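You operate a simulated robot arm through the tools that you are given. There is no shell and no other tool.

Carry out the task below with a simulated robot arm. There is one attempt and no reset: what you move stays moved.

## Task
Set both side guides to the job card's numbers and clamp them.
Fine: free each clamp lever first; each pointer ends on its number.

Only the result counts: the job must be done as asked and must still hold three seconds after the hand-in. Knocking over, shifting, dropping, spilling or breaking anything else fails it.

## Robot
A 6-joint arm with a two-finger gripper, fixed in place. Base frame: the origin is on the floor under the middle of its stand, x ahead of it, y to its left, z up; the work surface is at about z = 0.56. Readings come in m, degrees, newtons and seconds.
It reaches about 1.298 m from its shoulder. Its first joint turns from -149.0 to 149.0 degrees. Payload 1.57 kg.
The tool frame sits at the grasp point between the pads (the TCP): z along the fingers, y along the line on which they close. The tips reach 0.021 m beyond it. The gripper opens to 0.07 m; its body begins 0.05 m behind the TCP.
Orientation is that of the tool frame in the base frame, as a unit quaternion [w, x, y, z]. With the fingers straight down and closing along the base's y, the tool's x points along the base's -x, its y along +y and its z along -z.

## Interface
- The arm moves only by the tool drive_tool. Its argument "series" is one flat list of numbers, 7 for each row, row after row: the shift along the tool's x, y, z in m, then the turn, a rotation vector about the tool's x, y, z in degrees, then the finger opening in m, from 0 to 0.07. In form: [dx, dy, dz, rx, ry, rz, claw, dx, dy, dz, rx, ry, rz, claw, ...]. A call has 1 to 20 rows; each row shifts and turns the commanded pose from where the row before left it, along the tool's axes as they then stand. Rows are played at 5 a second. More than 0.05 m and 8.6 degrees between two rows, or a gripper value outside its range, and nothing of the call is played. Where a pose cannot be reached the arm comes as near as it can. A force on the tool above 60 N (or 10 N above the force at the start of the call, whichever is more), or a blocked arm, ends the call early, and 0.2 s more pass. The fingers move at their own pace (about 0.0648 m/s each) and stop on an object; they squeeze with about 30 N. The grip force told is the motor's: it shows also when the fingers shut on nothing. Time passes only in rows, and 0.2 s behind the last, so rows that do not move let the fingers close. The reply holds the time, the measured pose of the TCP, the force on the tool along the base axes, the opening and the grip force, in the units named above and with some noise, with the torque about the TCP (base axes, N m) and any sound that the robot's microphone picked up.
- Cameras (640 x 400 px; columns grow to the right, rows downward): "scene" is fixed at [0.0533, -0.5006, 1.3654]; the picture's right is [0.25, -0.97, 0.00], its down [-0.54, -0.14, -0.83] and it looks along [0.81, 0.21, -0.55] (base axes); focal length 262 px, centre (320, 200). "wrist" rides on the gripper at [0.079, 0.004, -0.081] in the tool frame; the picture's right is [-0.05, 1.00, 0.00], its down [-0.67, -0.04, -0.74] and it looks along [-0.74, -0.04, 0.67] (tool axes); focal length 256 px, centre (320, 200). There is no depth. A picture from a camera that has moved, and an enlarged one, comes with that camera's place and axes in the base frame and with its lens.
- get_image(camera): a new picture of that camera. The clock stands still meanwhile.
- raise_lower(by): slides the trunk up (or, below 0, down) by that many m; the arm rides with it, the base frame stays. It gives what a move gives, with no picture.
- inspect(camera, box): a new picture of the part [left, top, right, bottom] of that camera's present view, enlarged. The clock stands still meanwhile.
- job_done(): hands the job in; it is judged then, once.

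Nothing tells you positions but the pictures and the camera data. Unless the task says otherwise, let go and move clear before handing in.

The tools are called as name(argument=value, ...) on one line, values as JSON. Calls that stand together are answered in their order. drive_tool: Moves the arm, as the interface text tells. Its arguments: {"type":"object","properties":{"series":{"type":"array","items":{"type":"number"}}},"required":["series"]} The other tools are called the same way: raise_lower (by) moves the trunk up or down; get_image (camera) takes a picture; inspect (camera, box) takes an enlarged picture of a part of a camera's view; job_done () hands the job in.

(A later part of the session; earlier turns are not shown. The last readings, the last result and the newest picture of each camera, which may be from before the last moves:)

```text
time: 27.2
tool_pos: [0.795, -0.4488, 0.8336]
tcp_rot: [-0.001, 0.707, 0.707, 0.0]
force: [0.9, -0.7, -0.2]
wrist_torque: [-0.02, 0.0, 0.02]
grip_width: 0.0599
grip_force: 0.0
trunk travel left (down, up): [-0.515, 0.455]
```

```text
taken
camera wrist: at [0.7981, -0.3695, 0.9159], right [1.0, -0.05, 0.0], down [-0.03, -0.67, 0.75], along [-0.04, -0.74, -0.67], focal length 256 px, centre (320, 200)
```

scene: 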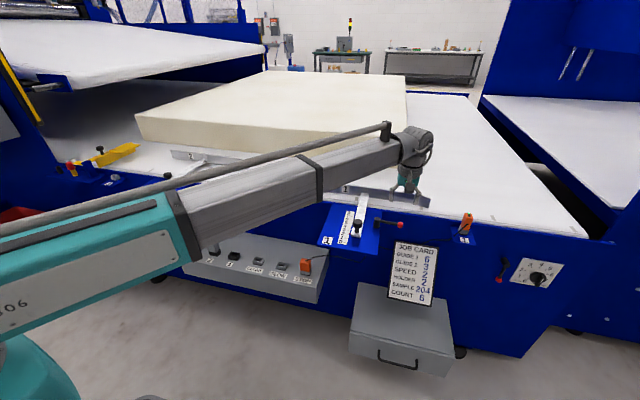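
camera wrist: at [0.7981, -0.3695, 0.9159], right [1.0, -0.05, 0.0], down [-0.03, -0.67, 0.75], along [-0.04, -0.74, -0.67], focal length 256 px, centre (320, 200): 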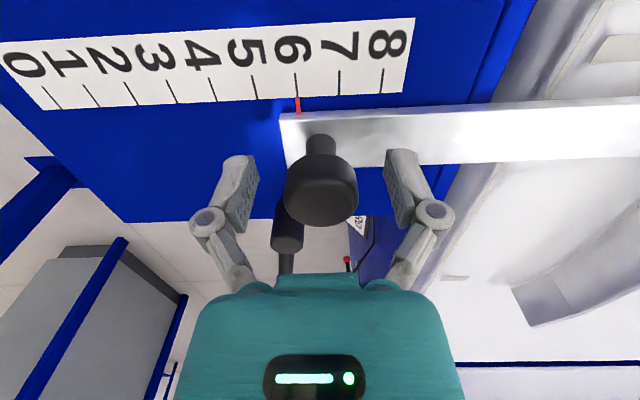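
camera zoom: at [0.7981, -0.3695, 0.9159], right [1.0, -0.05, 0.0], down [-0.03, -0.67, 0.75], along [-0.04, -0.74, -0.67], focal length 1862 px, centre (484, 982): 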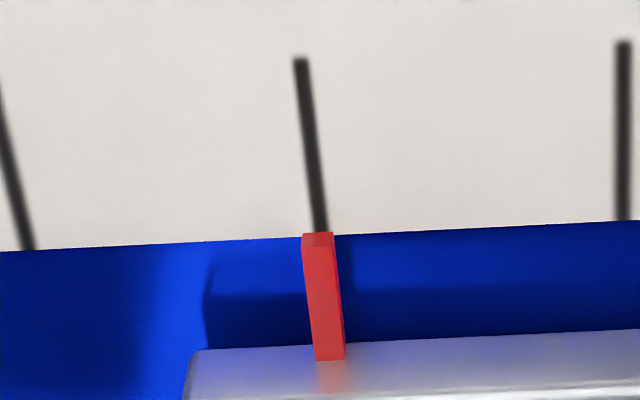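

Guide 1 holds at 6. Next I'll raise clear, rotate back and return to the lever ball to swing it back and clamp.

raise_lower(by=0.09)

drive_tool(series=[-0.034, -0.01, 0, 0, 0, -8.5, 0.05, 0, 0, 0, 0, 0, -8.5, 0.05, 0, 0, 0, 0, 0, -8.5, 0.05, 0, 0, 0, 0, 0, -8.5, 0.05, 0, 0, 0, 0, 0, -8.5, 0.05, 0, 0, 0, 0, 0, -8.5, 0.05, 0, 0, 0, 0, 0, -8.5, 0.05, 0, 0, 0, 0, 0, -8.5, 0.05, 0, 0, 0, 0, 0, -8.5, 0.05, 0, 0, 0, 0, 0, -8.5, 0.05, 0, 0, 0, 0, 0, -8.5, 0.05, 0, 0, 0, 0, 0, -8.5, 0.05, 0, 0, 0, 0, 0, -8.5, 0.05, 0, 0, 0, 0, 0, -8.5, 0.05, 0, 0, 0, 0, 0, -8.5, 0.05, 0, 0, 0, 0, 0, -8.5, 0.05, 0, 0, 0, 0, 0, -8.5, 0.05, 0, 0, 0, 0, 0, -8.5, 0.05, 0, 0, 0, 0, 0, -8.5, 0.05, 0, 0, 0, 0, 0, -8.5, 0.05])

get_image(camera="wrist")

```text
time: 28.5
tool_pos: [0.794, -0.4478, 0.9245]
tcp_rot: [0.0, 0.707, 0.708, -0.001]
force: [-0.2, -1.0, -0.3]
wrist_torque: [0.0, -0.01, 0.0]
grip_width: 0.0601
grip_force: 0.0
trunk travel left (down, up): [-0.605, 0.365]
```

```text
time: 32.7
tool_pos: [0.7858, -0.4817, 0.9244]
tcp_rot: [0.0, -0.645, 0.764, 0.0]
force: [-0.2, -0.1, -0.9]
wrist_torque: [-0.01, 0.0, -0.02]
grip_width: 0.05
grip_force: 0.0
trunk travel left (down, up): [-0.605, 0.365]
```

```text
taken
camera wrist: at [0.7662, -0.5603, 1.0059], right [-0.98, 0.22, 0.0], down [0.15, 0.65, 0.74], along [0.16, 0.73, -0.67], focal length 256 px, centre (320, 200)
```

wrist: 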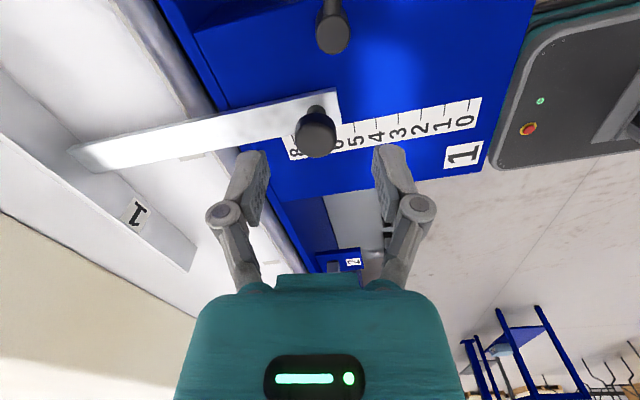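

I'll shift over to the freed lever's ball at about (0.755, -0.582) and look.

drive_tool(series=[0.0346, 0.0046, 0, 0, 0, 0, 0.05, 0.0346, 0.0046, 0, 0, 0, 0, 0.05, 0.0346, 0.0046, 0, 0, 0, 0, 0.05, 0, 0, 0, 0, 0, 0, 0.05])

raise_lower(by=-0.05)

get_image(camera="wrist")

inspect(camera="scene", box=[300, 150, 440, 250])

```text
time: 33.7
tool_pos: [0.7513, -0.5836, 0.923]
tcp_rot: [0.0, -0.644, 0.765, 0.0]
force: [-0.2, -0.1, -0.1]
wrist_torque: [0.01, 0.01, 0.03]
grip_width: 0.0498
grip_force: 0.0
trunk travel left (down, up): [-0.605, 0.365]
```

```text
time: 34.6
tool_pos: [0.7517, -0.5815, 0.8741]
tcp_rot: [-0.001, -0.644, 0.765, 0.0]
force: [0.8, 0.5, 0.6]
wrist_torque: [-0.03, -0.02, 0.04]
grip_width: 0.0501
grip_force: 0.0
trunk travel left (down, up): [-0.555, 0.415]
```

```text
taken
camera wrist: at [0.7331, -0.6604, 0.956], right [-0.97, 0.22, 0.0], down [0.15, 0.65, 0.74], along [0.17, 0.73, -0.67], focal length 256 px, centre (320, 200)
```

wrist: 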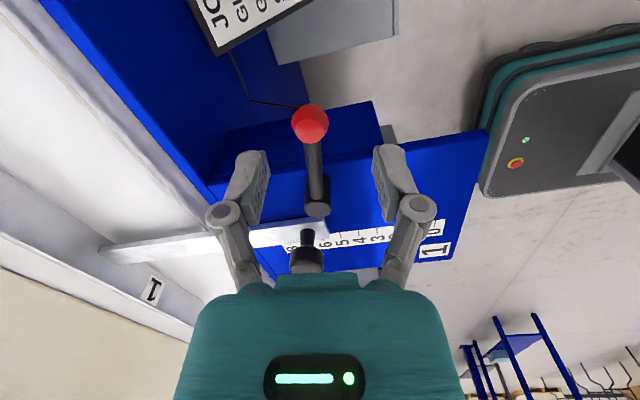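

```text
4.00 times, centred on (370, 200) of scene
camera zoom: at [0.0533, -0.5006, 1.3654], right [0.25, -0.97, 0.0], down [-0.54, -0.14, -0.83], along [0.81, 0.21, -0.55], focal length 1049 px, centre (120, 200)
```

zoom: 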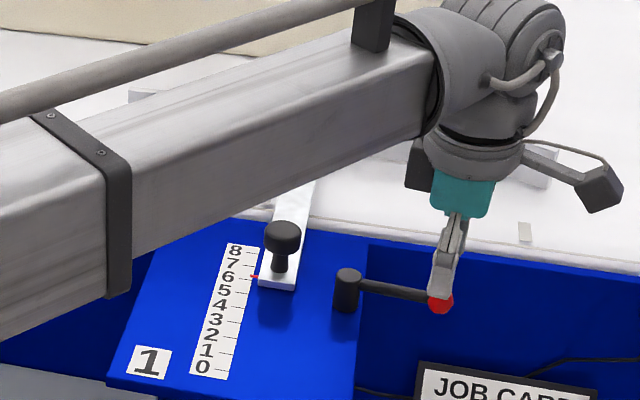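

The ball is at about (0.757, -0.584) with the lever at 80°. I'll centre on it, narrow the fingers and lower.

drive_tool(series=[0.001, -0.0056, 0, 0, 0, 0, 0.036, 0, 0, 0, 0, 0, 0, 0.036, 0, 0, 0, 0, 0, 0, 0.036])

raise_lower(by=-0.043)

get_image(camera="wrist")

```text
time: 35.4
tool_pos: [0.7571, -0.5843, 0.8736]
tcp_rot: [0.0, -0.644, 0.765, 0.001]
force: [0.1, -0.5, 0.1]
wrist_torque: [0.03, 0.02, 0.02]
grip_width: 0.0359
grip_force: 0.2
trunk travel left (down, up): [-0.555, 0.415]
```

```text
time: 36.3
tool_pos: [0.7561, -0.5839, 0.8305]
tcp_rot: [0.001, -0.644, 0.765, 0.0]
force: [-0.2, -0.4, 0.8]
wrist_torque: [-0.01, -0.02, -0.02]
grip_width: 0.0358
grip_force: 0.0
trunk travel left (down, up): [-0.512, 0.458]
```

```text
taken
camera wrist: at [0.7384, -0.6626, 0.913], right [-0.97, 0.22, 0.0], down [0.15, 0.65, 0.74], along [0.17, 0.73, -0.67], focal length 256 px, centre (320, 200)
```

wrist: 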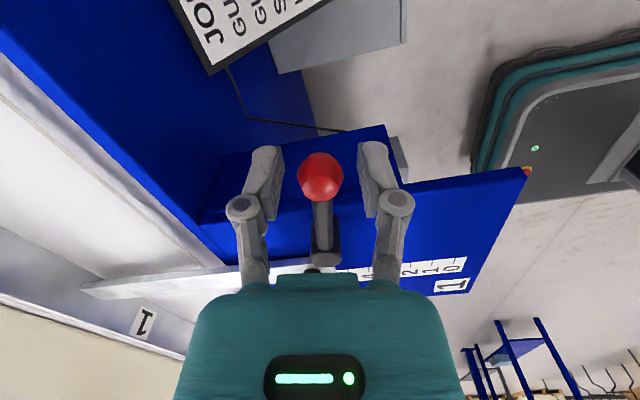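

The ball is centred. I'll swing the lever back toward its clamped position, turning the tool along with it.

drive_tool(series=[0, 0.0075, 0, 0, 0, 0, 0.036, -0.0017, 0.0098, 0, 0, 0, 8, 0.036, -0.0017, 0.0098, 0, 0, 0, 8, 0.036, -0.0017, 0.0098, 0, 0, 0, 8, 0.036, -0.0017, 0.0098, 0, 0, 0, 8, 0.036, -0.0017, 0.0098, 0, 0, 0, 8, 0.036])

get_image(camera="wrist")

```text
time: 37.7
tool_pos: [0.7101, -0.556, 0.8304]
tcp_rot: [0.001, -0.342, 0.94, 0.0]
force: [0.1, 0.2, 0.4]
wrist_torque: [0.01, 0.01, 0.03]
grip_width: 0.0363
grip_force: 0.3
trunk travel left (down, up): [-0.512, 0.458]
```

```text
taken
camera wrist: at [0.646, -0.6037, 0.913], right [-0.6, 0.8, 0.0], down [0.53, 0.4, 0.74], along [0.6, 0.45, -0.67], focal length 256 px, centre (320, 200)
```

wrist: 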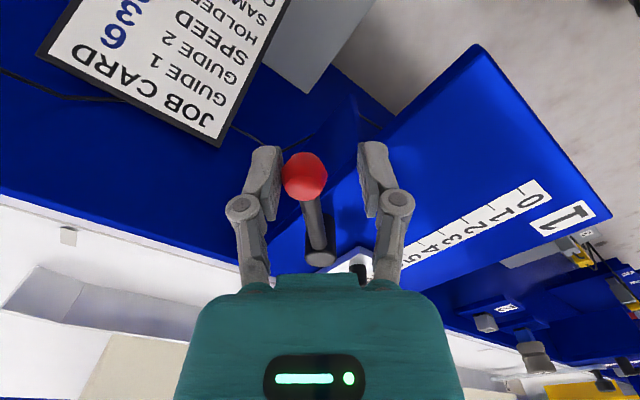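

It is moving smoothly. I'll continue the remaining arc.

drive_tool(series=[-0.0017, 0.0098, 0, 0, 0, 8, 0.036, -0.0017, 0.0098, 0, 0, 0, 8, 0.036, -0.0017, 0.0098, 0, 0, 0, 8, 0.036, -0.0017, 0.0098, 0, 0, 0, 8, 0.036])

get_image(camera="wrist")

```text
time: 38.7
tool_pos: [0.6988, -0.517, 0.8316]
tcp_rot: [0.0, -0.069, 0.998, 0.0]
force: [-0.2, 0.0, 0.8]
wrist_torque: [0.01, -0.01, -0.03]
grip_width: 0.0361
grip_force: 0.1
trunk travel left (down, up): [-0.512, 0.458]
```

```text
taken
camera wrist: at [0.6178, -0.5243, 0.9129], right [-0.09, 1.0, 0.0], down [0.66, 0.06, 0.74], along [0.74, 0.06, -0.67], focal length 256 px, centre (320, 200)
```

wrist: 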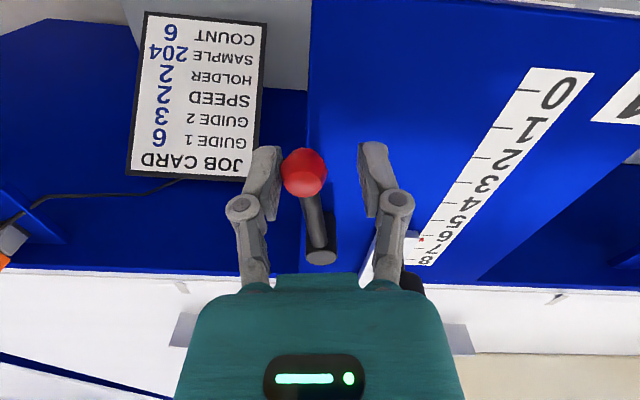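

About 10° remain. I'll continue with smaller steps and watch for the clamp stop.

drive_tool(series=[-0.0015, 0.009, 0, 0, 0, 8, 0.036, 0, 0.004, 0, 0, 0, 0, 0.036, 0, 0.003, 0, 0, 0, 0, 0.036])

get_image(camera="wrist")

```text
time: 39.5
tool_pos: [0.6984, -0.5026, 0.8308]
tcp_rot: [0.0, 0.0, 1.0, 0.0]
force: [-0.2, -1.9, -1.2]
wrist_torque: [0.01, -0.01, -0.01]
grip_width: 0.0373
grip_force: 1.2
trunk travel left (down, up): [-0.512, 0.458]
```

```text
taken
camera wrist: at [0.6185, -0.4982, 0.9128], right [0.05, 1.0, 0.0], down [0.67, -0.03, 0.74], along [0.74, -0.04, -0.67], focal length 256 px, centre (320, 200)
```

wrist: 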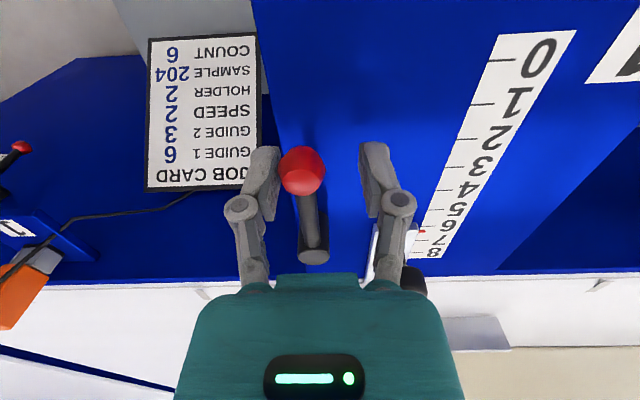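

There's a slight force build-up, so the lever is at or near its original clamped angle. I'll push a few more millimetres to seat it.

drive_tool(series=[0, 0.002, 0, 0, 0, 0, 0.036, 0, 0.002, 0, 0, 0, 0, 0.036, 0, 0.002, 0, 0, 0, 0, 0.036, 0, 0, 0, 0, 0, 0, 0.036])

get_image(camera="wrist")

```text
time: 40.5
tool_pos: [0.6991, -0.498, 0.8294]
tcp_rot: [0.0, -0.002, 1.0, 0.0]
force: [0.8, -16.4, -7.5]
wrist_torque: [0.13, -0.1, 0.03]
grip_width: 0.0444
grip_force: 6.2
trunk travel left (down, up): [-0.512, 0.458]
```

```text
taken
camera wrist: at [0.6184, -0.494, 0.9117], right [0.05, 1.0, 0.0], down [0.67, -0.03, 0.74], along [0.74, -0.04, -0.67], focal length 256 px, centre (320, 200)
```

wrist: 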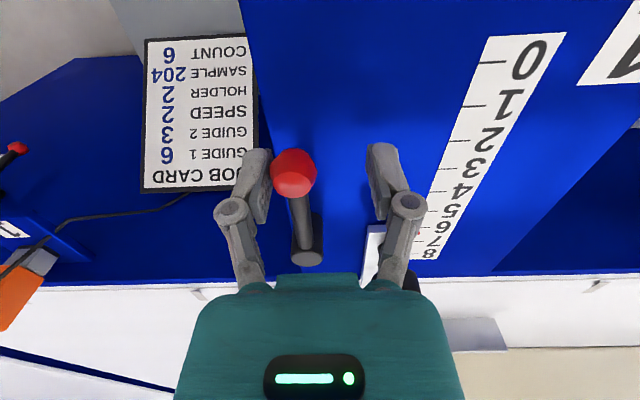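

The lever is firmly against its stop at the original clamped angle. I'll back off, raise clear, and check the pointer and the lever.

drive_tool(series=[0, -0.007, 0, 0, 0, 0, 0.045, 0, -0.006, 0, 0, 0, 0, 0.045, 0, 0, 0, 0, 0, 0, 0.045])

get_image(camera="wrist")

raise_lower(by=0.1)

get_image(camera="wrist")

```text
time: 41.3
tool_pos: [0.6971, -0.5077, 0.8311]
tcp_rot: [0.0, 0.0, 1.0, 0.0]
force: [0.5, -0.1, -0.6]
wrist_torque: [0.02, 0.03, 0.01]
grip_width: 0.0447
grip_force: 0.1
trunk travel left (down, up): [-0.512, 0.458]
```

```text
taken
camera wrist: at [0.6172, -0.505, 0.913], right [0.05, 1.0, 0.0], down [0.67, -0.03, 0.74], along [0.74, -0.04, -0.67], focal length 256 px, centre (320, 200)
```

wrist: 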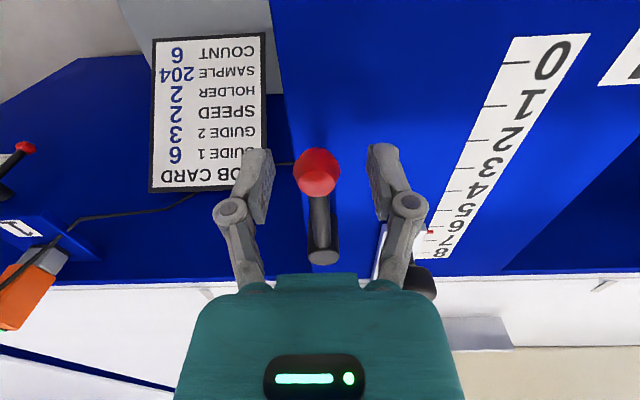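

```text
time: 42.6
tool_pos: [0.6978, -0.5077, 0.9302]
tcp_rot: [0.0, -0.001, 1.0, 0.0]
force: [0.1, -0.1, -0.7]
wrist_torque: [-0.03, -0.04, 0.0]
grip_width: 0.0448
grip_force: 0.0
trunk travel left (down, up): [-0.612, 0.358]
```

```text
taken
camera wrist: at [0.6174, -0.5051, 1.0129], right [0.05, 1.0, 0.0], down [0.67, -0.03, 0.74], along [0.74, -0.04, -0.67], focal length 256 px, centre (320, 200)
```

wrist: 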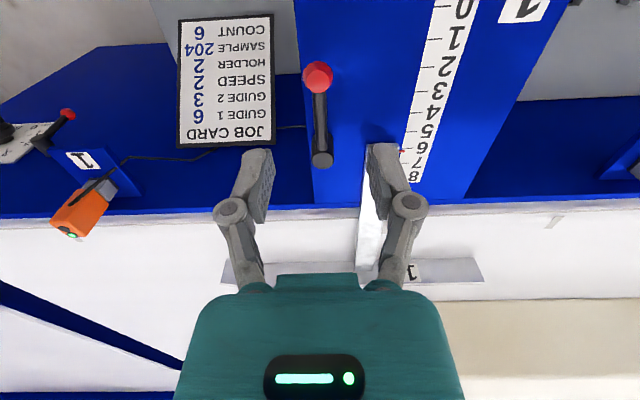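

Guide 1's lever is back in its clamped position and the tool is clear. Next is guide 2: I'll raise for safe travel and move toward +y in stages.

raise_lower(by=0.15)

drive_tool(series=[0.01, 0.04, 0, 0, 0, 0, 0.06, 0.01, 0.04, 0, 0, 0, 0, 0.06, 0.01, 0.04, 0, 0, 0, 0, 0.06, 0.01, 0.04, 0, 0, 0, 0, 0.06, 0.01, 0.04, 0, 0, 0, 0, 0.06, 0.01, 0.04, 0, 0, 0, 0, 0.06, 0.01, 0.04, 0, 0, 0, 0, 0.06, 0.01, 0.04, 0, 0, 0, 0, 0.06, 0.01, 0.04, 0, 0, 0, 0, 0.06, 0.01, 0.04, 0, 0, 0, 0, 0.06])

get_image(camera="scene")

get_image(camera="wrist")

inspect(camera="scene", box=[300, 150, 440, 250])

```text
time: 44.4
tool_pos: [0.6973, -0.5077, 1.0814]
tcp_rot: [0.0, -0.001, 1.0, 0.0]
force: [-0.6, 0.3, -0.1]
wrist_torque: [0.02, 0.02, -0.02]
grip_width: 0.045
grip_force: 0.0
trunk travel left (down, up): [-0.762, 0.208]
```

```text
time: 46.6
tool_pos: [0.5964, -0.1074, 1.0809]
tcp_rot: [-0.001, -0.001, 1.0, 0.0]
force: [0.4, -0.3, -0.3]
wrist_torque: [0.04, -0.02, -0.03]
grip_width: 0.0598
grip_force: 0.1
trunk travel left (down, up): [-0.762, 0.208]
```

```text
taken
```

scene: 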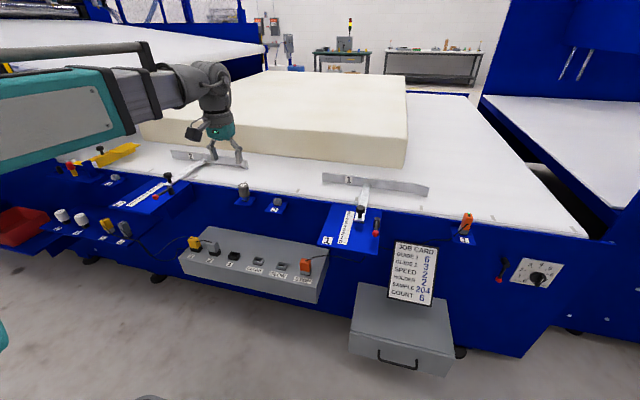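

```text
taken
camera wrist: at [0.5157, -0.1034, 1.1631], right [0.05, 1.0, 0.0], down [0.67, -0.03, 0.74], along [0.74, -0.04, -0.67], focal length 256 px, centre (320, 200)
```

wrist: 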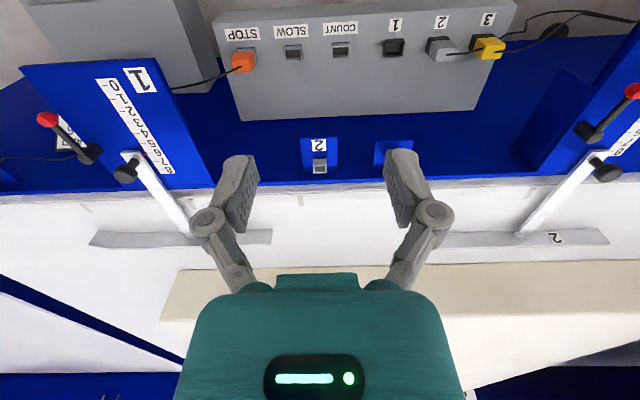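

```text
4.00 times, centred on (370, 200) of scene
camera zoom: at [0.0533, -0.5006, 1.3654], right [0.25, -0.97, 0.0], down [-0.54, -0.14, -0.83], along [0.81, 0.21, -0.55], focal length 1049 px, centre (120, 200)
```

zoom: 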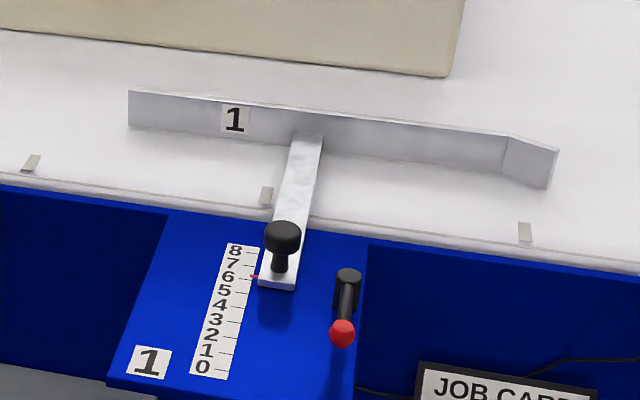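

Guide 1 reads 6 with its lever back where it was, and the travel is clear. I'll continue to guide 2.

drive_tool(series=[0, 0.042, 0, 0, 0, 0, 0.06, 0, 0.042, 0, 0, 0, 0, 0.06, 0, 0.042, 0, 0, 0, 0, 0.06, 0, 0.042, 0, 0, 0, 0, 0.06, 0, 0.042, 0, 0, 0, 0, 0.06, 0, 0.042, 0, 0, 0, 0, 0.06, 0, 0.042, 0, 0, 0, 0, 0.06, 0, 0.042, 0, 0, 0, 0, 0.06, 0, 0.042, 0, 0, 0, 0, 0.06, 0, 0.035, 0, 0, 0, 0, 0.06])

get_image(camera="scene")

get_image(camera="wrist")

```text
time: 48.8
tool_pos: [0.5954, 0.305, 1.0807]
tcp_rot: [0.0, -0.001, 1.0, 0.0]
force: [0.7, 0.6, 0.7]
wrist_torque: [-0.01, 0.01, 0.02]
grip_width: 0.0599
grip_force: 0.1
trunk travel left (down, up): [-0.762, 0.208]
```

```text
taken
```

scene: 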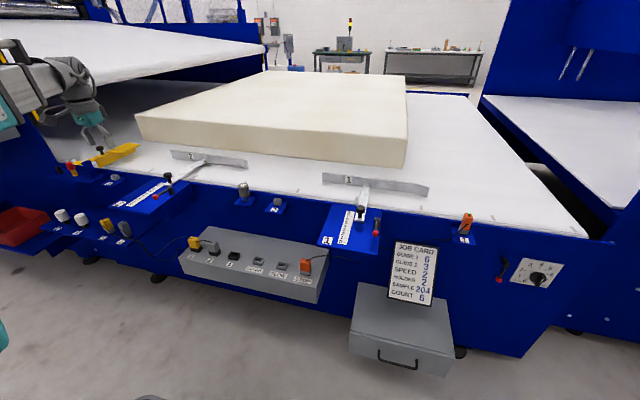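

```text
taken
camera wrist: at [0.5152, 0.3093, 1.1629], right [0.05, 1.0, 0.0], down [0.67, -0.03, 0.74], along [0.74, -0.04, -0.67], focal length 256 px, centre (320, 200)
```

wrist: 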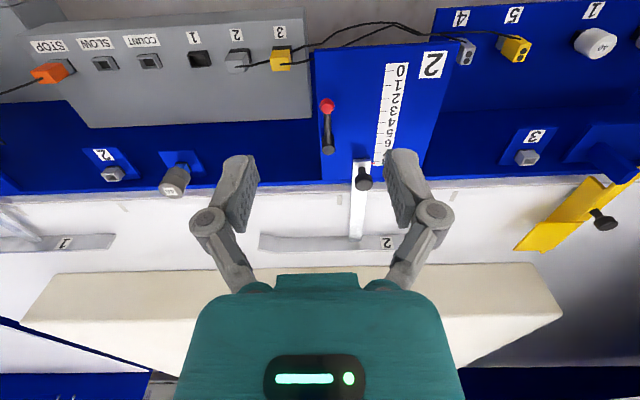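

Guide 2 has the same layout: ball near (0.693, 0.309), post (0.765, 0.308) and knob (0.817, 0.366), with the pointer about 7. I'll move over the ball and lower with a check on the way.

drive_tool(series=[-0.033, 0.001, 0, 0, 0, 0, 0.05, -0.033, 0.001, 0, 0, 0, 0, 0.04, -0.031, 0.001, 0, 0, 0, 0, 0.036, 0, 0, 0, 0, 0, 0, 0.036])

raise_lower(by=-0.2)

get_image(camera="wrist")

get_image(camera="scene")

```text
time: 49.8
tool_pos: [0.693, 0.3078, 1.0809]
tcp_rot: [0.0, -0.001, 1.0, 0.0]
force: [-0.3, -0.6, 0.7]
wrist_torque: [0.03, -0.03, 0.02]
grip_width: 0.0359
grip_force: 0.0
trunk travel left (down, up): [-0.762, 0.208]
```

```text
time: 51.9
tool_pos: [0.6921, 0.3086, 0.8814]
tcp_rot: [-0.001, -0.001, 1.0, 0.0]
force: [0.6, -0.2, 0.3]
wrist_torque: [0.01, -0.01, 0.04]
grip_width: 0.036
grip_force: 0.1
trunk travel left (down, up): [-0.562, 0.408]
```

```text
taken
camera wrist: at [0.6122, 0.3126, 0.963], right [0.05, 1.0, 0.0], down [0.67, -0.03, 0.74], along [0.74, -0.04, -0.67], focal length 256 px, centre (320, 200)
```

wrist: 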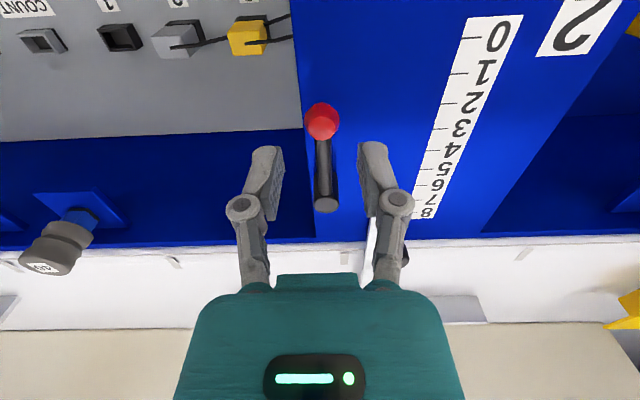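

```text
taken
```

scene: 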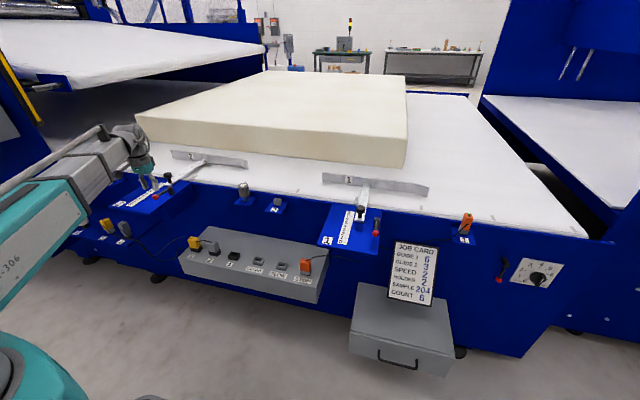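

The ball is centred between the fingers. I'll lower to straddle it.

raise_lower(by=-0.05)

get_image(camera="wrist")

```text
time: 52.9
tool_pos: [0.6925, 0.3089, 0.8308]
tcp_rot: [0.0, -0.001, 1.0, 0.0]
force: [-0.2, -0.2, -0.1]
wrist_torque: [0.02, 0.02, 0.0]
grip_width: 0.036
grip_force: 0.1
trunk travel left (down, up): [-0.512, 0.458]
```

```text
taken
camera wrist: at [0.6122, 0.3126, 0.913], right [0.05, 1.0, 0.0], down [0.67, -0.03, 0.74], along [0.74, -0.04, -0.67], focal length 256 px, centre (320, 200)
```

wrist: 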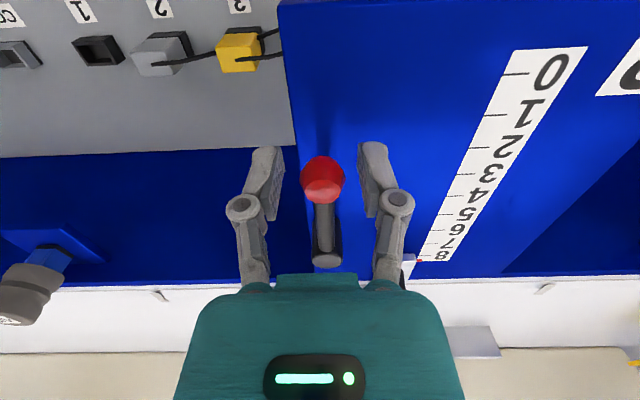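

The ball is between the fingers. I'll swing lever 2 in -y the same way as lever 1.

drive_tool(series=[0, -0.0075, 0, 0, 0, 0, 0.036, -0.0017, -0.0098, 0, 0, 0, -8, 0.036, -0.0017, -0.0098, 0, 0, 0, -8, 0.036, -0.0017, -0.0098, 0, 0, 0, -8, 0.036, -0.0017, -0.0098, 0, 0, 0, -8, 0.036])

get_image(camera="wrist")

```text
time: 54.0
tool_pos: [0.7073, 0.2636, 0.8302]
tcp_rot: [0.001, -0.278, 0.961, 0.001]
force: [-0.3, 0.0, 0.1]
wrist_torque: [0.0, 0.0, 0.0]
grip_width: 0.0363
grip_force: 0.2
trunk travel left (down, up): [-0.512, 0.458]
```

```text
taken
camera wrist: at [0.6365, 0.2247, 0.913], right [-0.49, 0.87, 0.0], down [0.58, 0.33, 0.74], along [0.65, 0.36, -0.67], focal length 256 px, centre (320, 200)
```

wrist: 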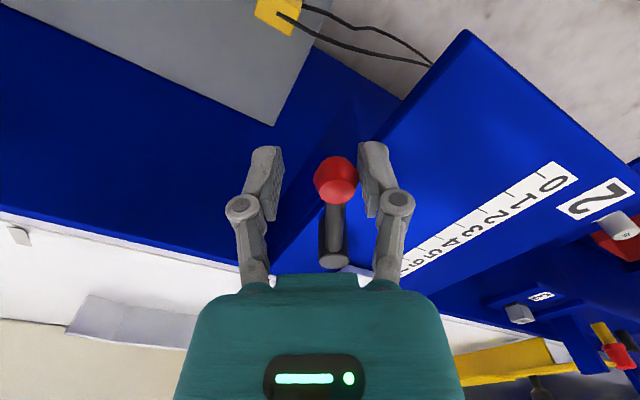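

It is swinging freely, at about 32°. I'll continue in the same direction.

drive_tool(series=[-0.0017, -0.0098, 0, 0, 0, -8, 0.036, -0.0017, -0.0098, 0, 0, 0, -8, 0.036, -0.0017, -0.0098, 0, 0, 0, -8, 0.036, -0.0017, -0.0098, 0, 0, 0, -8, 0.036, -0.0017, -0.0098, 0, 0, 0, -8, 0.036])

get_image(camera="wrist")

```text
time: 55.2
tool_pos: [0.7487, 0.2392, 0.8307]
tcp_rot: [0.0, -0.59, 0.807, 0.0]
force: [-0.3, -0.2, 0.6]
wrist_torque: [0.05, -0.02, -0.03]
grip_width: 0.0362
grip_force: 0.1
trunk travel left (down, up): [-0.512, 0.458]
```

```text
taken
camera wrist: at [0.7201, 0.1646, 0.9129], right [-0.93, 0.36, 0.0], down [0.24, 0.62, 0.74], along [0.26, 0.7, -0.67], focal length 256 px, centre (320, 200)
```

wrist: 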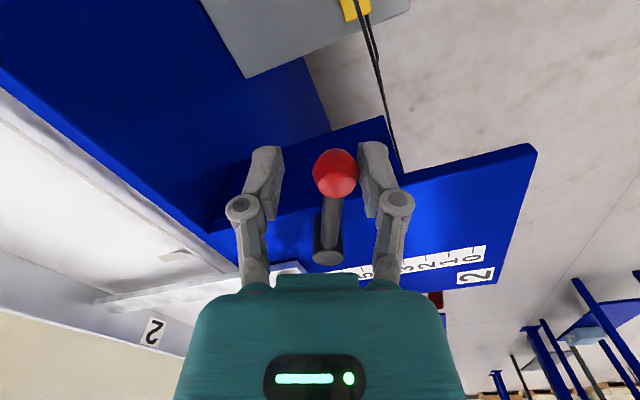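

At about 70°. I'll do one more arc step, then gentle pushes to reach the stop.

drive_tool(series=[-0.0017, -0.0095, 0, 0, 0, -8, 0.036, 0, -0.004, 0, 0, 0, 0, 0.036, 0, -0.003, 0, 0, 0, 0, 0.036, 0, -0.002, 0, 0, 0, 0, 0.036])

get_image(camera="wrist")

```text
time: 56.2
tool_pos: [0.7658, 0.2355, 0.8312]
tcp_rot: [0.0, -0.644, 0.765, 0.0]
force: [-5.5, 0.0, -2.4]
wrist_torque: [0.02, -0.03, -0.04]
grip_width: 0.0388
grip_force: 1.9
trunk travel left (down, up): [-0.512, 0.458]
```

```text
taken
camera wrist: at [0.7478, 0.1584, 0.913], right [-0.97, 0.22, 0.0], down [0.15, 0.65, 0.74], along [0.17, 0.73, -0.67], focal length 256 px, centre (320, 200)
```

wrist: 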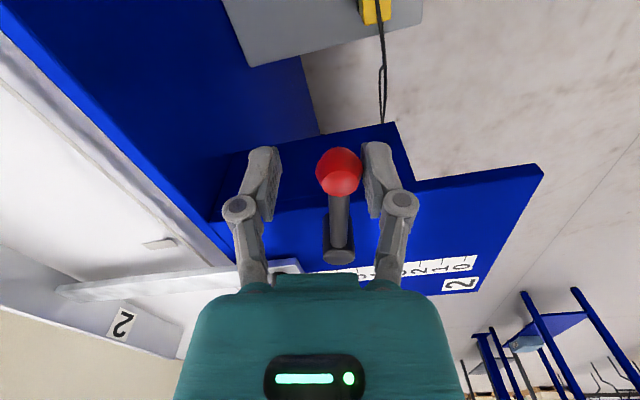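

The stop is reached with lever 2 at about 80°, so it's free. I'll back off, raise, rotate to θ = -90° and move to knob 2.

drive_tool(series=[0, 0.006, 0, 0, 0, 0, 0.05, 0, 0.004, 0, 0, 0, 0, 0.05, 0, 0, 0, 0, 0, 0, 0.05])

raise_lower(by=0.09)

drive_tool(series=[0, 0, 0, 0, 0, 8.5, 0.06, 0, 0, 0, 0, 0, 8.5, 0.06, 0, 0, 0, 0, 0, 8.5, 0.06, 0, 0, 0, 0, 0, 8.5, 0.06, 0, 0, 0, 0, 0, 8.5, 0.06, 0, 0, 0, 0, 0, 8.5, 0.06, 0, 0, 0, 0, 0, 8.5, 0.06, 0, 0, 0, 0, 0, 8.5, 0.06, 0, 0, 0, 0, 0, 8.5, 0.06, 0, 0, 0, 0, 0, 8.5, 0.06, 0, 0, 0, 0, 0, 8.5, 0.06, 0, 0, 0, 0, 0, 8.5, 0.06, 0, 0, 0, 0, 0, 8.5, 0.06, 0, 0, 0, 0, 0, 8.5, 0.06, 0, 0, 0, 0, 0, 8.5, 0.06, 0, 0, 0, 0, 0, 8.5, 0.06, 0, 0, 0, 0, 0, 8.5, 0.06, 0, 0, 0, 0, 0, 8.5, 0.06, 0, 0, 0, 0, 0, 8.5, 0.06, 0, 0, 0, 0, 0, 8.5, 0.06])

get_image(camera="wrist")

get_image(camera="scene")

```text
time: 57.0
tool_pos: [0.7576, 0.2382, 0.8312]
tcp_rot: [-0.001, -0.644, 0.765, 0.0]
force: [0.2, -0.3, 0.7]
wrist_torque: [0.01, 0.01, -0.01]
grip_width: 0.0502
grip_force: 0.0
trunk travel left (down, up): [-0.512, 0.458]
```

```text
time: 58.3
tool_pos: [0.758, 0.2371, 0.9212]
tcp_rot: [0.0, -0.643, 0.766, -0.001]
force: [-0.4, 0.4, 0.1]
wrist_torque: [0.0, 0.0, -0.02]
grip_width: 0.0502
grip_force: 0.2
trunk travel left (down, up): [-0.602, 0.368]
```

```text
time: 62.5
tool_pos: [0.7583, 0.2378, 0.9206]
tcp_rot: [0.001, 0.708, 0.706, 0.0]
force: [0.5, 1.1, 0.6]
wrist_torque: [0.03, 0.0, -0.01]
grip_width: 0.0601
grip_force: 0.1
trunk travel left (down, up): [-0.602, 0.368]
```

```text
taken
camera wrist: at [0.7607, 0.3163, 1.0029], right [1.0, -0.05, 0.0], down [-0.04, -0.67, 0.74], along [-0.04, -0.74, -0.67], focal length 256 px, centre (320, 200)
```

wrist: 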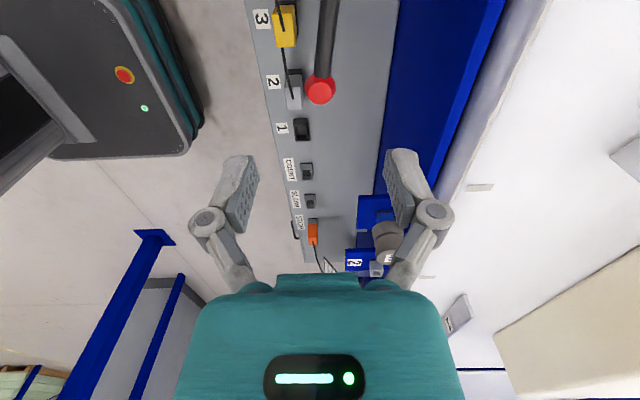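

```text
taken
```

scene: 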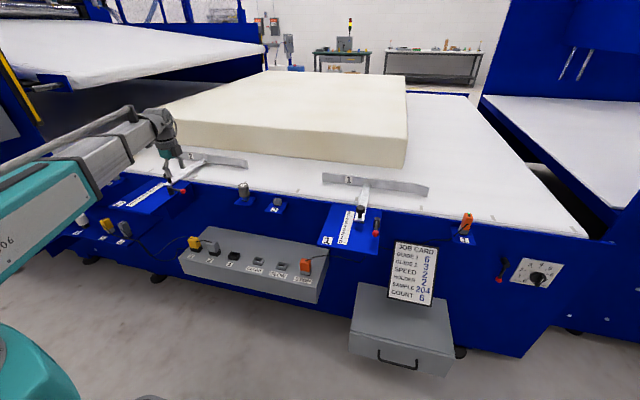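

Lever 2 now points aside. I'll move over knob 2, at about (0.815, 0.370).

drive_tool(series=[0.033, 0.0143, 0, 0, 0, 0, 0.06, 0.033, 0.0143, 0, 0, 0, 0, 0.06, 0.033, 0.0143, 0, 0, 0, 0, 0.06, 0.033, 0.0143, 0, 0, 0, 0, 0.06, 0, 0, 0, 0, 0, 0, 0.06])

raise_lower(by=-0.045)

get_image(camera="wrist")

```text
time: 63.7
tool_pos: [0.8135, 0.3681, 0.9215]
tcp_rot: [0.0, 0.707, 0.708, -0.001]
force: [-0.4, -0.2, -0.2]
wrist_torque: [-0.01, 0.01, -0.01]
grip_width: 0.06
grip_force: 0.1
trunk travel left (down, up): [-0.602, 0.368]
```

```text
time: 64.6
tool_pos: [0.8133, 0.3677, 0.8764]
tcp_rot: [0.0, 0.707, 0.707, 0.001]
force: [0.0, -0.1, 0.4]
wrist_torque: [0.0, 0.0, -0.02]
grip_width: 0.0603
grip_force: 0.0
trunk travel left (down, up): [-0.557, 0.413]
```

```text
taken
camera wrist: at [0.8169, 0.4468, 0.9579], right [1.0, -0.05, 0.0], down [-0.03, -0.67, 0.74], along [-0.04, -0.74, -0.67], focal length 256 px, centre (320, 200)
```

wrist: 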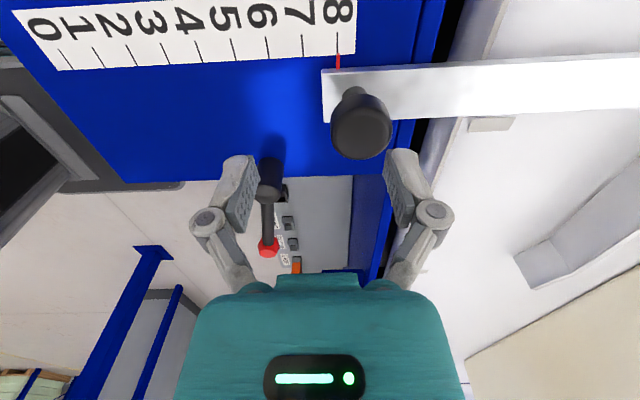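

Guide 2 actually stands at 8, with its knob at about (0.834, 0.372). I'll shift to centre on it and lower to grasp height.

drive_tool(series=[0.003, 0.02, 0, 0, 0, 0, 0.06, 0, 0, 0, 0, 0, 0, 0.06])

get_image(camera="wrist")

```text
time: 65.2
tool_pos: [0.8344, 0.3705, 0.8754]
tcp_rot: [0.0, 0.706, 0.708, 0.001]
force: [0.6, 0.1, -0.1]
wrist_torque: [0.04, -0.03, 0.03]
grip_width: 0.0601
grip_force: 0.0
trunk travel left (down, up): [-0.557, 0.413]
```

```text
taken
camera wrist: at [0.8371, 0.4494, 0.9578], right [1.0, -0.05, 0.0], down [-0.03, -0.67, 0.74], along [-0.04, -0.74, -0.67], focal length 256 px, centre (320, 200)
```

wrist: 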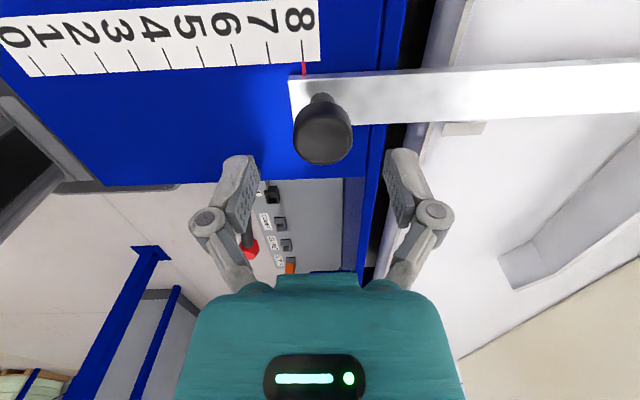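

Centred over the knob. I'll lower to the same grasp height as before and close.

raise_lower(by=-0.042)

drive_tool(series=[0, 0, 0, 0, 0, 0, 0.03, 0, 0, 0, 0, 0, 0, 0.02, 0, 0, 0, 0, 0, 0, 0.02])

get_image(camera="wrist")

```text
time: 66.0
tool_pos: [0.8326, 0.3695, 0.834]
tcp_rot: [0.001, 0.706, 0.708, 0.0]
force: [-0.3, -0.2, 0.0]
wrist_torque: [-0.03, -0.02, 0.01]
grip_width: 0.06
grip_force: 0.1
trunk travel left (down, up): [-0.515, 0.455]
```

```text
time: 66.8
tool_pos: [0.8339, 0.3714, 0.8349]
tcp_rot: [0.0, 0.707, 0.708, 0.001]
force: [1.7, 0.2, 2.9]
wrist_torque: [0.03, -0.06, -0.01]
grip_width: 0.031
grip_force: 31.7
trunk travel left (down, up): [-0.515, 0.455]
```

```text
taken
camera wrist: at [0.837, 0.4496, 0.916], right [1.0, -0.05, 0.0], down [-0.03, -0.67, 0.74], along [-0.04, -0.74, -0.67], focal length 256 px, centre (320, 200)
```

wrist: 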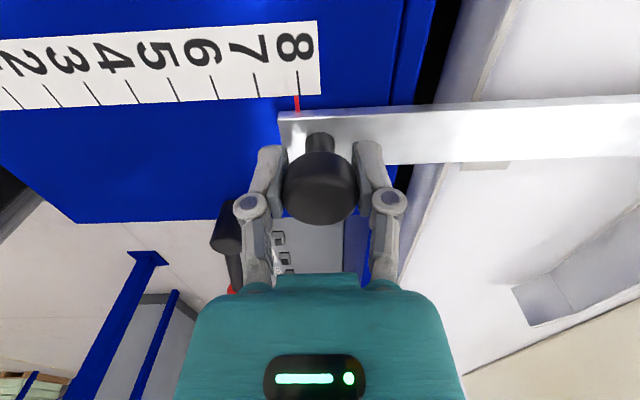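

The knob is gripped, with the pointer a hair under 8. I'll slide in -x, starting with a test move.

drive_tool(series=[0, -0.01, 0, 0, 0, 0, 0.02, 0, -0.01, 0, 0, 0, 0, 0.02])

get_image(camera="wrist")

```text
time: 67.4
tool_pos: [0.8135, 0.3697, 0.8338]
tcp_rot: [0.0, 0.706, 0.708, 0.0]
force: [1.0, -2.3, 2.2]
wrist_torque: [0.19, -0.25, 0.03]
grip_width: 0.0307
grip_force: 32.0
trunk travel left (down, up): [-0.515, 0.455]
```

```text
taken
camera wrist: at [0.8167, 0.4496, 0.916], right [1.0, -0.05, 0.0], down [-0.03, -0.67, 0.75], along [-0.04, -0.74, -0.67], focal length 256 px, centre (320, 200)
```

wrist: 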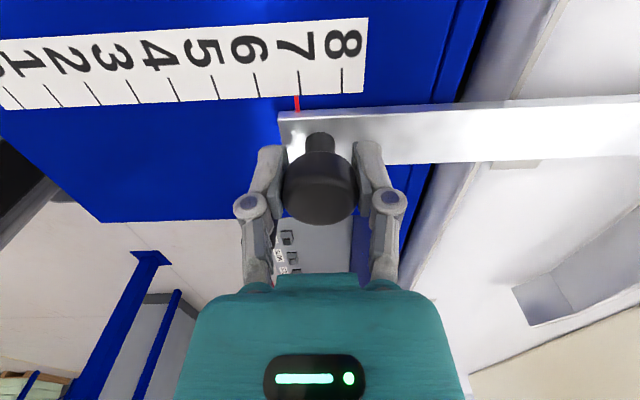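

Guide 2 slides freely and the pointer is now at about 7. I'll move 8 cm further, to 3.

drive_tool(series=[0, -0.01, 0, 0, 0, 0, 0.02, 0, -0.01, 0, 0, 0, 0, 0.02, 0, -0.01, 0, 0, 0, 0, 0.02, 0, -0.01, 0, 0, 0, 0, 0.02, 0, -0.01, 0, 0, 0, 0, 0.02, 0, -0.01, 0, 0, 0, 0, 0.02, 0, -0.01, 0, 0, 0, 0, 0.02, 0, -0.009, 0, 0, 0, 0, 0.02, 0, 0, 0, 0, 0, 0, 0.02])

get_image(camera="wrist")

inspect(camera="wrist", box=[270, 65, 325, 120])

```text
time: 69.4
tool_pos: [0.7342, 0.3707, 0.8332]
tcp_rot: [-0.001, 0.707, 0.707, 0.0]
force: [0.7, -4.9, 1.1]
wrist_torque: [0.11, -0.08, 0.04]
grip_width: 0.0306
grip_force: 31.7
trunk travel left (down, up): [-0.515, 0.455]
```

```text
taken
camera wrist: at [0.7374, 0.4496, 0.916], right [1.0, -0.05, 0.0], down [-0.03, -0.67, 0.74], along [-0.04, -0.74, -0.67], focal length 256 px, centre (320, 200)
```

wrist: 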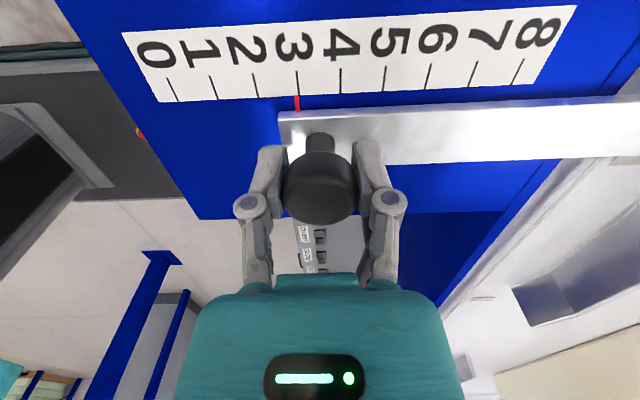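

```text
7.27 times, centred on (298, 92) of wrist
camera zoom: at [0.7374, 0.4496, 0.916], right [1.0, -0.05, 0.0], down [-0.03, -0.67, 0.74], along [-0.04, -0.74, -0.67], focal length 1862 px, centre (484, 982)
```

zoom: 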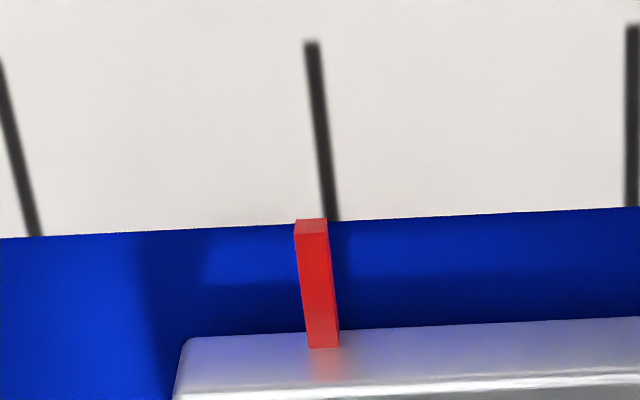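

The pointer is about 1.3 mm short of the 3 tick, so I'll nudge +1.3 mm and re-check.

drive_tool(series=[0, 0.0013, 0, 0, 0, 0, 0.02, 0, 0, 0, 0, 0, 0, 0.02])

inspect(camera="wrist", box=[270, 65, 325, 120])

```text
time: 70.0
tool_pos: [0.7354, 0.3696, 0.8338]
tcp_rot: [0.0, 0.706, 0.708, -0.001]
force: [-3.6, -3.1, -2.8]
wrist_torque: [-0.09, 0.18, -0.01]
grip_width: 0.0305
grip_force: 31.9
trunk travel left (down, up): [-0.515, 0.455]
```

```text
7.27 times, centred on (298, 92) of wrist
camera zoom: at [0.7387, 0.4496, 0.916], right [1.0, -0.05, 0.0], down [-0.03, -0.67, 0.74], along [-0.04, -0.74, -0.67], focal length 1862 px, centre (484, 982)
```

zoom: 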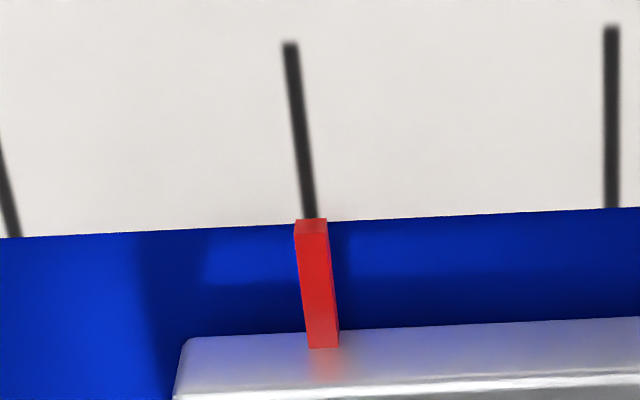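

The pointer is now squarely on the 3 tick. I'll release the knob and check that it holds.

drive_tool(series=[0, 0, 0, 0, 0, 0, 0.06, 0, 0, 0, 0, 0, 0, 0.06, 0, 0, 0, 0, 0, 0, 0.06])

inspect(camera="wrist", box=[270, 65, 325, 120])

get_image(camera="wrist")

```text
time: 70.8
tool_pos: [0.7351, 0.3704, 0.8342]
tcp_rot: [-0.001, 0.706, 0.708, 0.0]
force: [-0.7, -0.4, -0.4]
wrist_torque: [0.02, -0.02, 0.02]
grip_width: 0.06
grip_force: 0.0
trunk travel left (down, up): [-0.515, 0.455]
```

```text
7.27 times, centred on (298, 92) of wrist
camera zoom: at [0.739, 0.4498, 0.9159], right [1.0, -0.05, 0.0], down [-0.03, -0.67, 0.74], along [-0.04, -0.74, -0.67], focal length 1862 px, centre (484, 982)
```

zoom: 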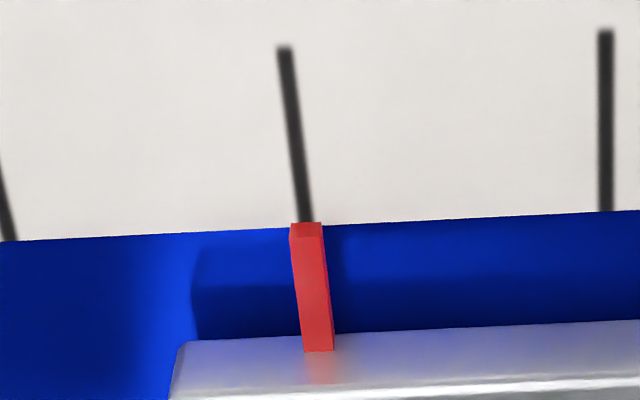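

```text
taken
camera wrist: at [0.739, 0.4498, 0.9159], right [1.0, -0.05, 0.0], down [-0.03, -0.67, 0.74], along [-0.04, -0.74, -0.67], focal length 256 px, centre (320, 200)
```

wrist: 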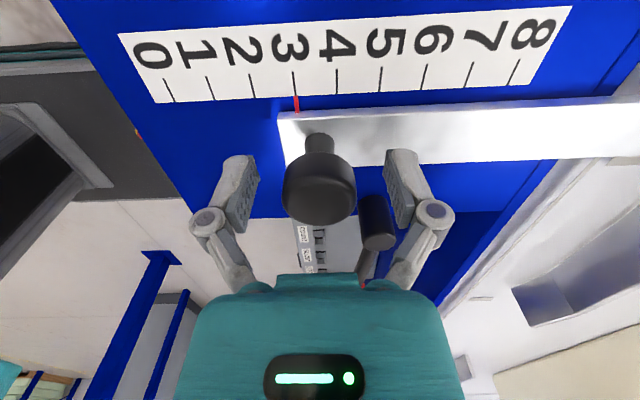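

Guide 2 is on 3 and released. I'll raise clear, rotate back and go to lever 2's ball to clamp it.

raise_lower(by=0.09)

drive_tool(series=[-0.034, 0.005, 0, 0, 0, -8.5, 0.05, 0, 0, 0, 0, 0, -8.5, 0.05, 0, 0, 0, 0, 0, -8.5, 0.05, 0, 0, 0, 0, 0, -8.5, 0.05, 0, 0, 0, 0, 0, -8.5, 0.05, 0, 0, 0, 0, 0, -8.5, 0.05, 0, 0, 0, 0, 0, -8.5, 0.05, 0, 0, 0, 0, 0, -8.5, 0.05, 0, 0, 0, 0, 0, -8.5, 0.05, 0, 0, 0, 0, 0, -8.5, 0.05, 0, 0, 0, 0, 0, -8.5, 0.05, 0, 0, 0, 0, 0, -8.5, 0.05, 0, 0, 0, 0, 0, -8.5, 0.05, 0, 0, 0, 0, 0, -8.5, 0.05, 0, 0, 0, 0, 0, -8.5, 0.05, 0, 0, 0, 0, 0, -8.5, 0.05, 0, 0, 0, 0, 0, -8.5, 0.05, 0, 0, 0, 0, 0, -8.5, 0.05, 0, 0, 0, 0, 0, -8.5, 0.05, 0, 0, 0, 0, 0, -8.5, 0.05])

get_image(camera="wrist")

```text
time: 72.1
tool_pos: [0.7362, 0.3718, 0.9236]
tcp_rot: [0.0, 0.706, 0.708, 0.0]
force: [-0.7, -0.5, -0.3]
wrist_torque: [0.0, -0.02, 0.01]
grip_width: 0.0598
grip_force: 0.0
trunk travel left (down, up): [-0.605, 0.365]
```

```text
time: 76.3
tool_pos: [0.7415, 0.3365, 0.9245]
tcp_rot: [0.0, -0.645, 0.764, -0.001]
force: [-0.2, -0.4, 0.1]
wrist_torque: [-0.02, -0.01, -0.02]
grip_width: 0.0501
grip_force: 0.1
trunk travel left (down, up): [-0.605, 0.365]
```

```text
taken
camera wrist: at [0.7227, 0.2592, 1.0059], right [-0.98, 0.22, 0.0], down [0.15, 0.65, 0.74], along [0.16, 0.73, -0.67], focal length 256 px, centre (320, 200)
```

wrist: 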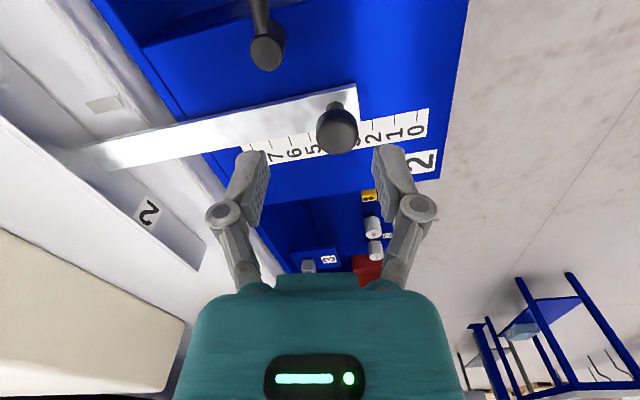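

I'll shift over to lever 2's ball, at about (0.757, 0.236), and lower part of the way.

drive_tool(series=[0.0322, -0.0107, 0, 0, 0, 0, 0.05, 0.0322, -0.0107, 0, 0, 0, 0, 0.05, 0.0322, -0.0107, 0, 0, 0, 0, 0.05, 0, 0, 0, 0, 0, 0, 0.05])

raise_lower(by=-0.05)

get_image(camera="wrist")

```text
time: 77.3
tool_pos: [0.7565, 0.2367, 0.9241]
tcp_rot: [0.0, -0.644, 0.765, 0.0]
force: [0.4, -0.8, -0.7]
wrist_torque: [0.0, -0.04, 0.0]
grip_width: 0.0501
grip_force: 0.1
trunk travel left (down, up): [-0.605, 0.365]
```

```text
time: 78.2
tool_pos: [0.7566, 0.2378, 0.8735]
tcp_rot: [0.0, -0.644, 0.765, 0.0]
force: [0.9, 0.6, -0.2]
wrist_torque: [-0.01, 0.03, 0.0]
grip_width: 0.05
grip_force: 0.1
trunk travel left (down, up): [-0.555, 0.415]
```

```text
taken
camera wrist: at [0.7389, 0.159, 0.956], right [-0.97, 0.22, 0.0], down [0.15, 0.65, 0.74], along [0.17, 0.73, -0.67], focal length 256 px, centre (320, 200)
```

wrist: 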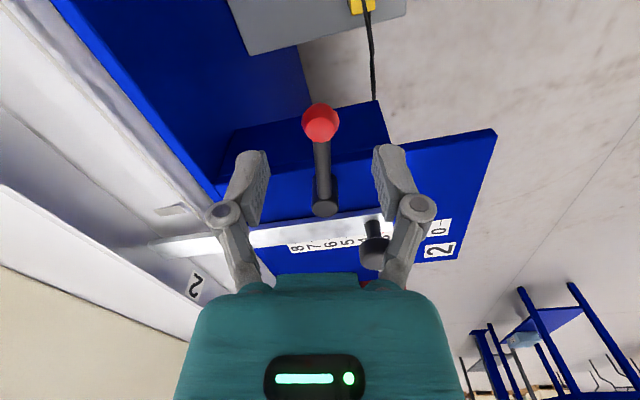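

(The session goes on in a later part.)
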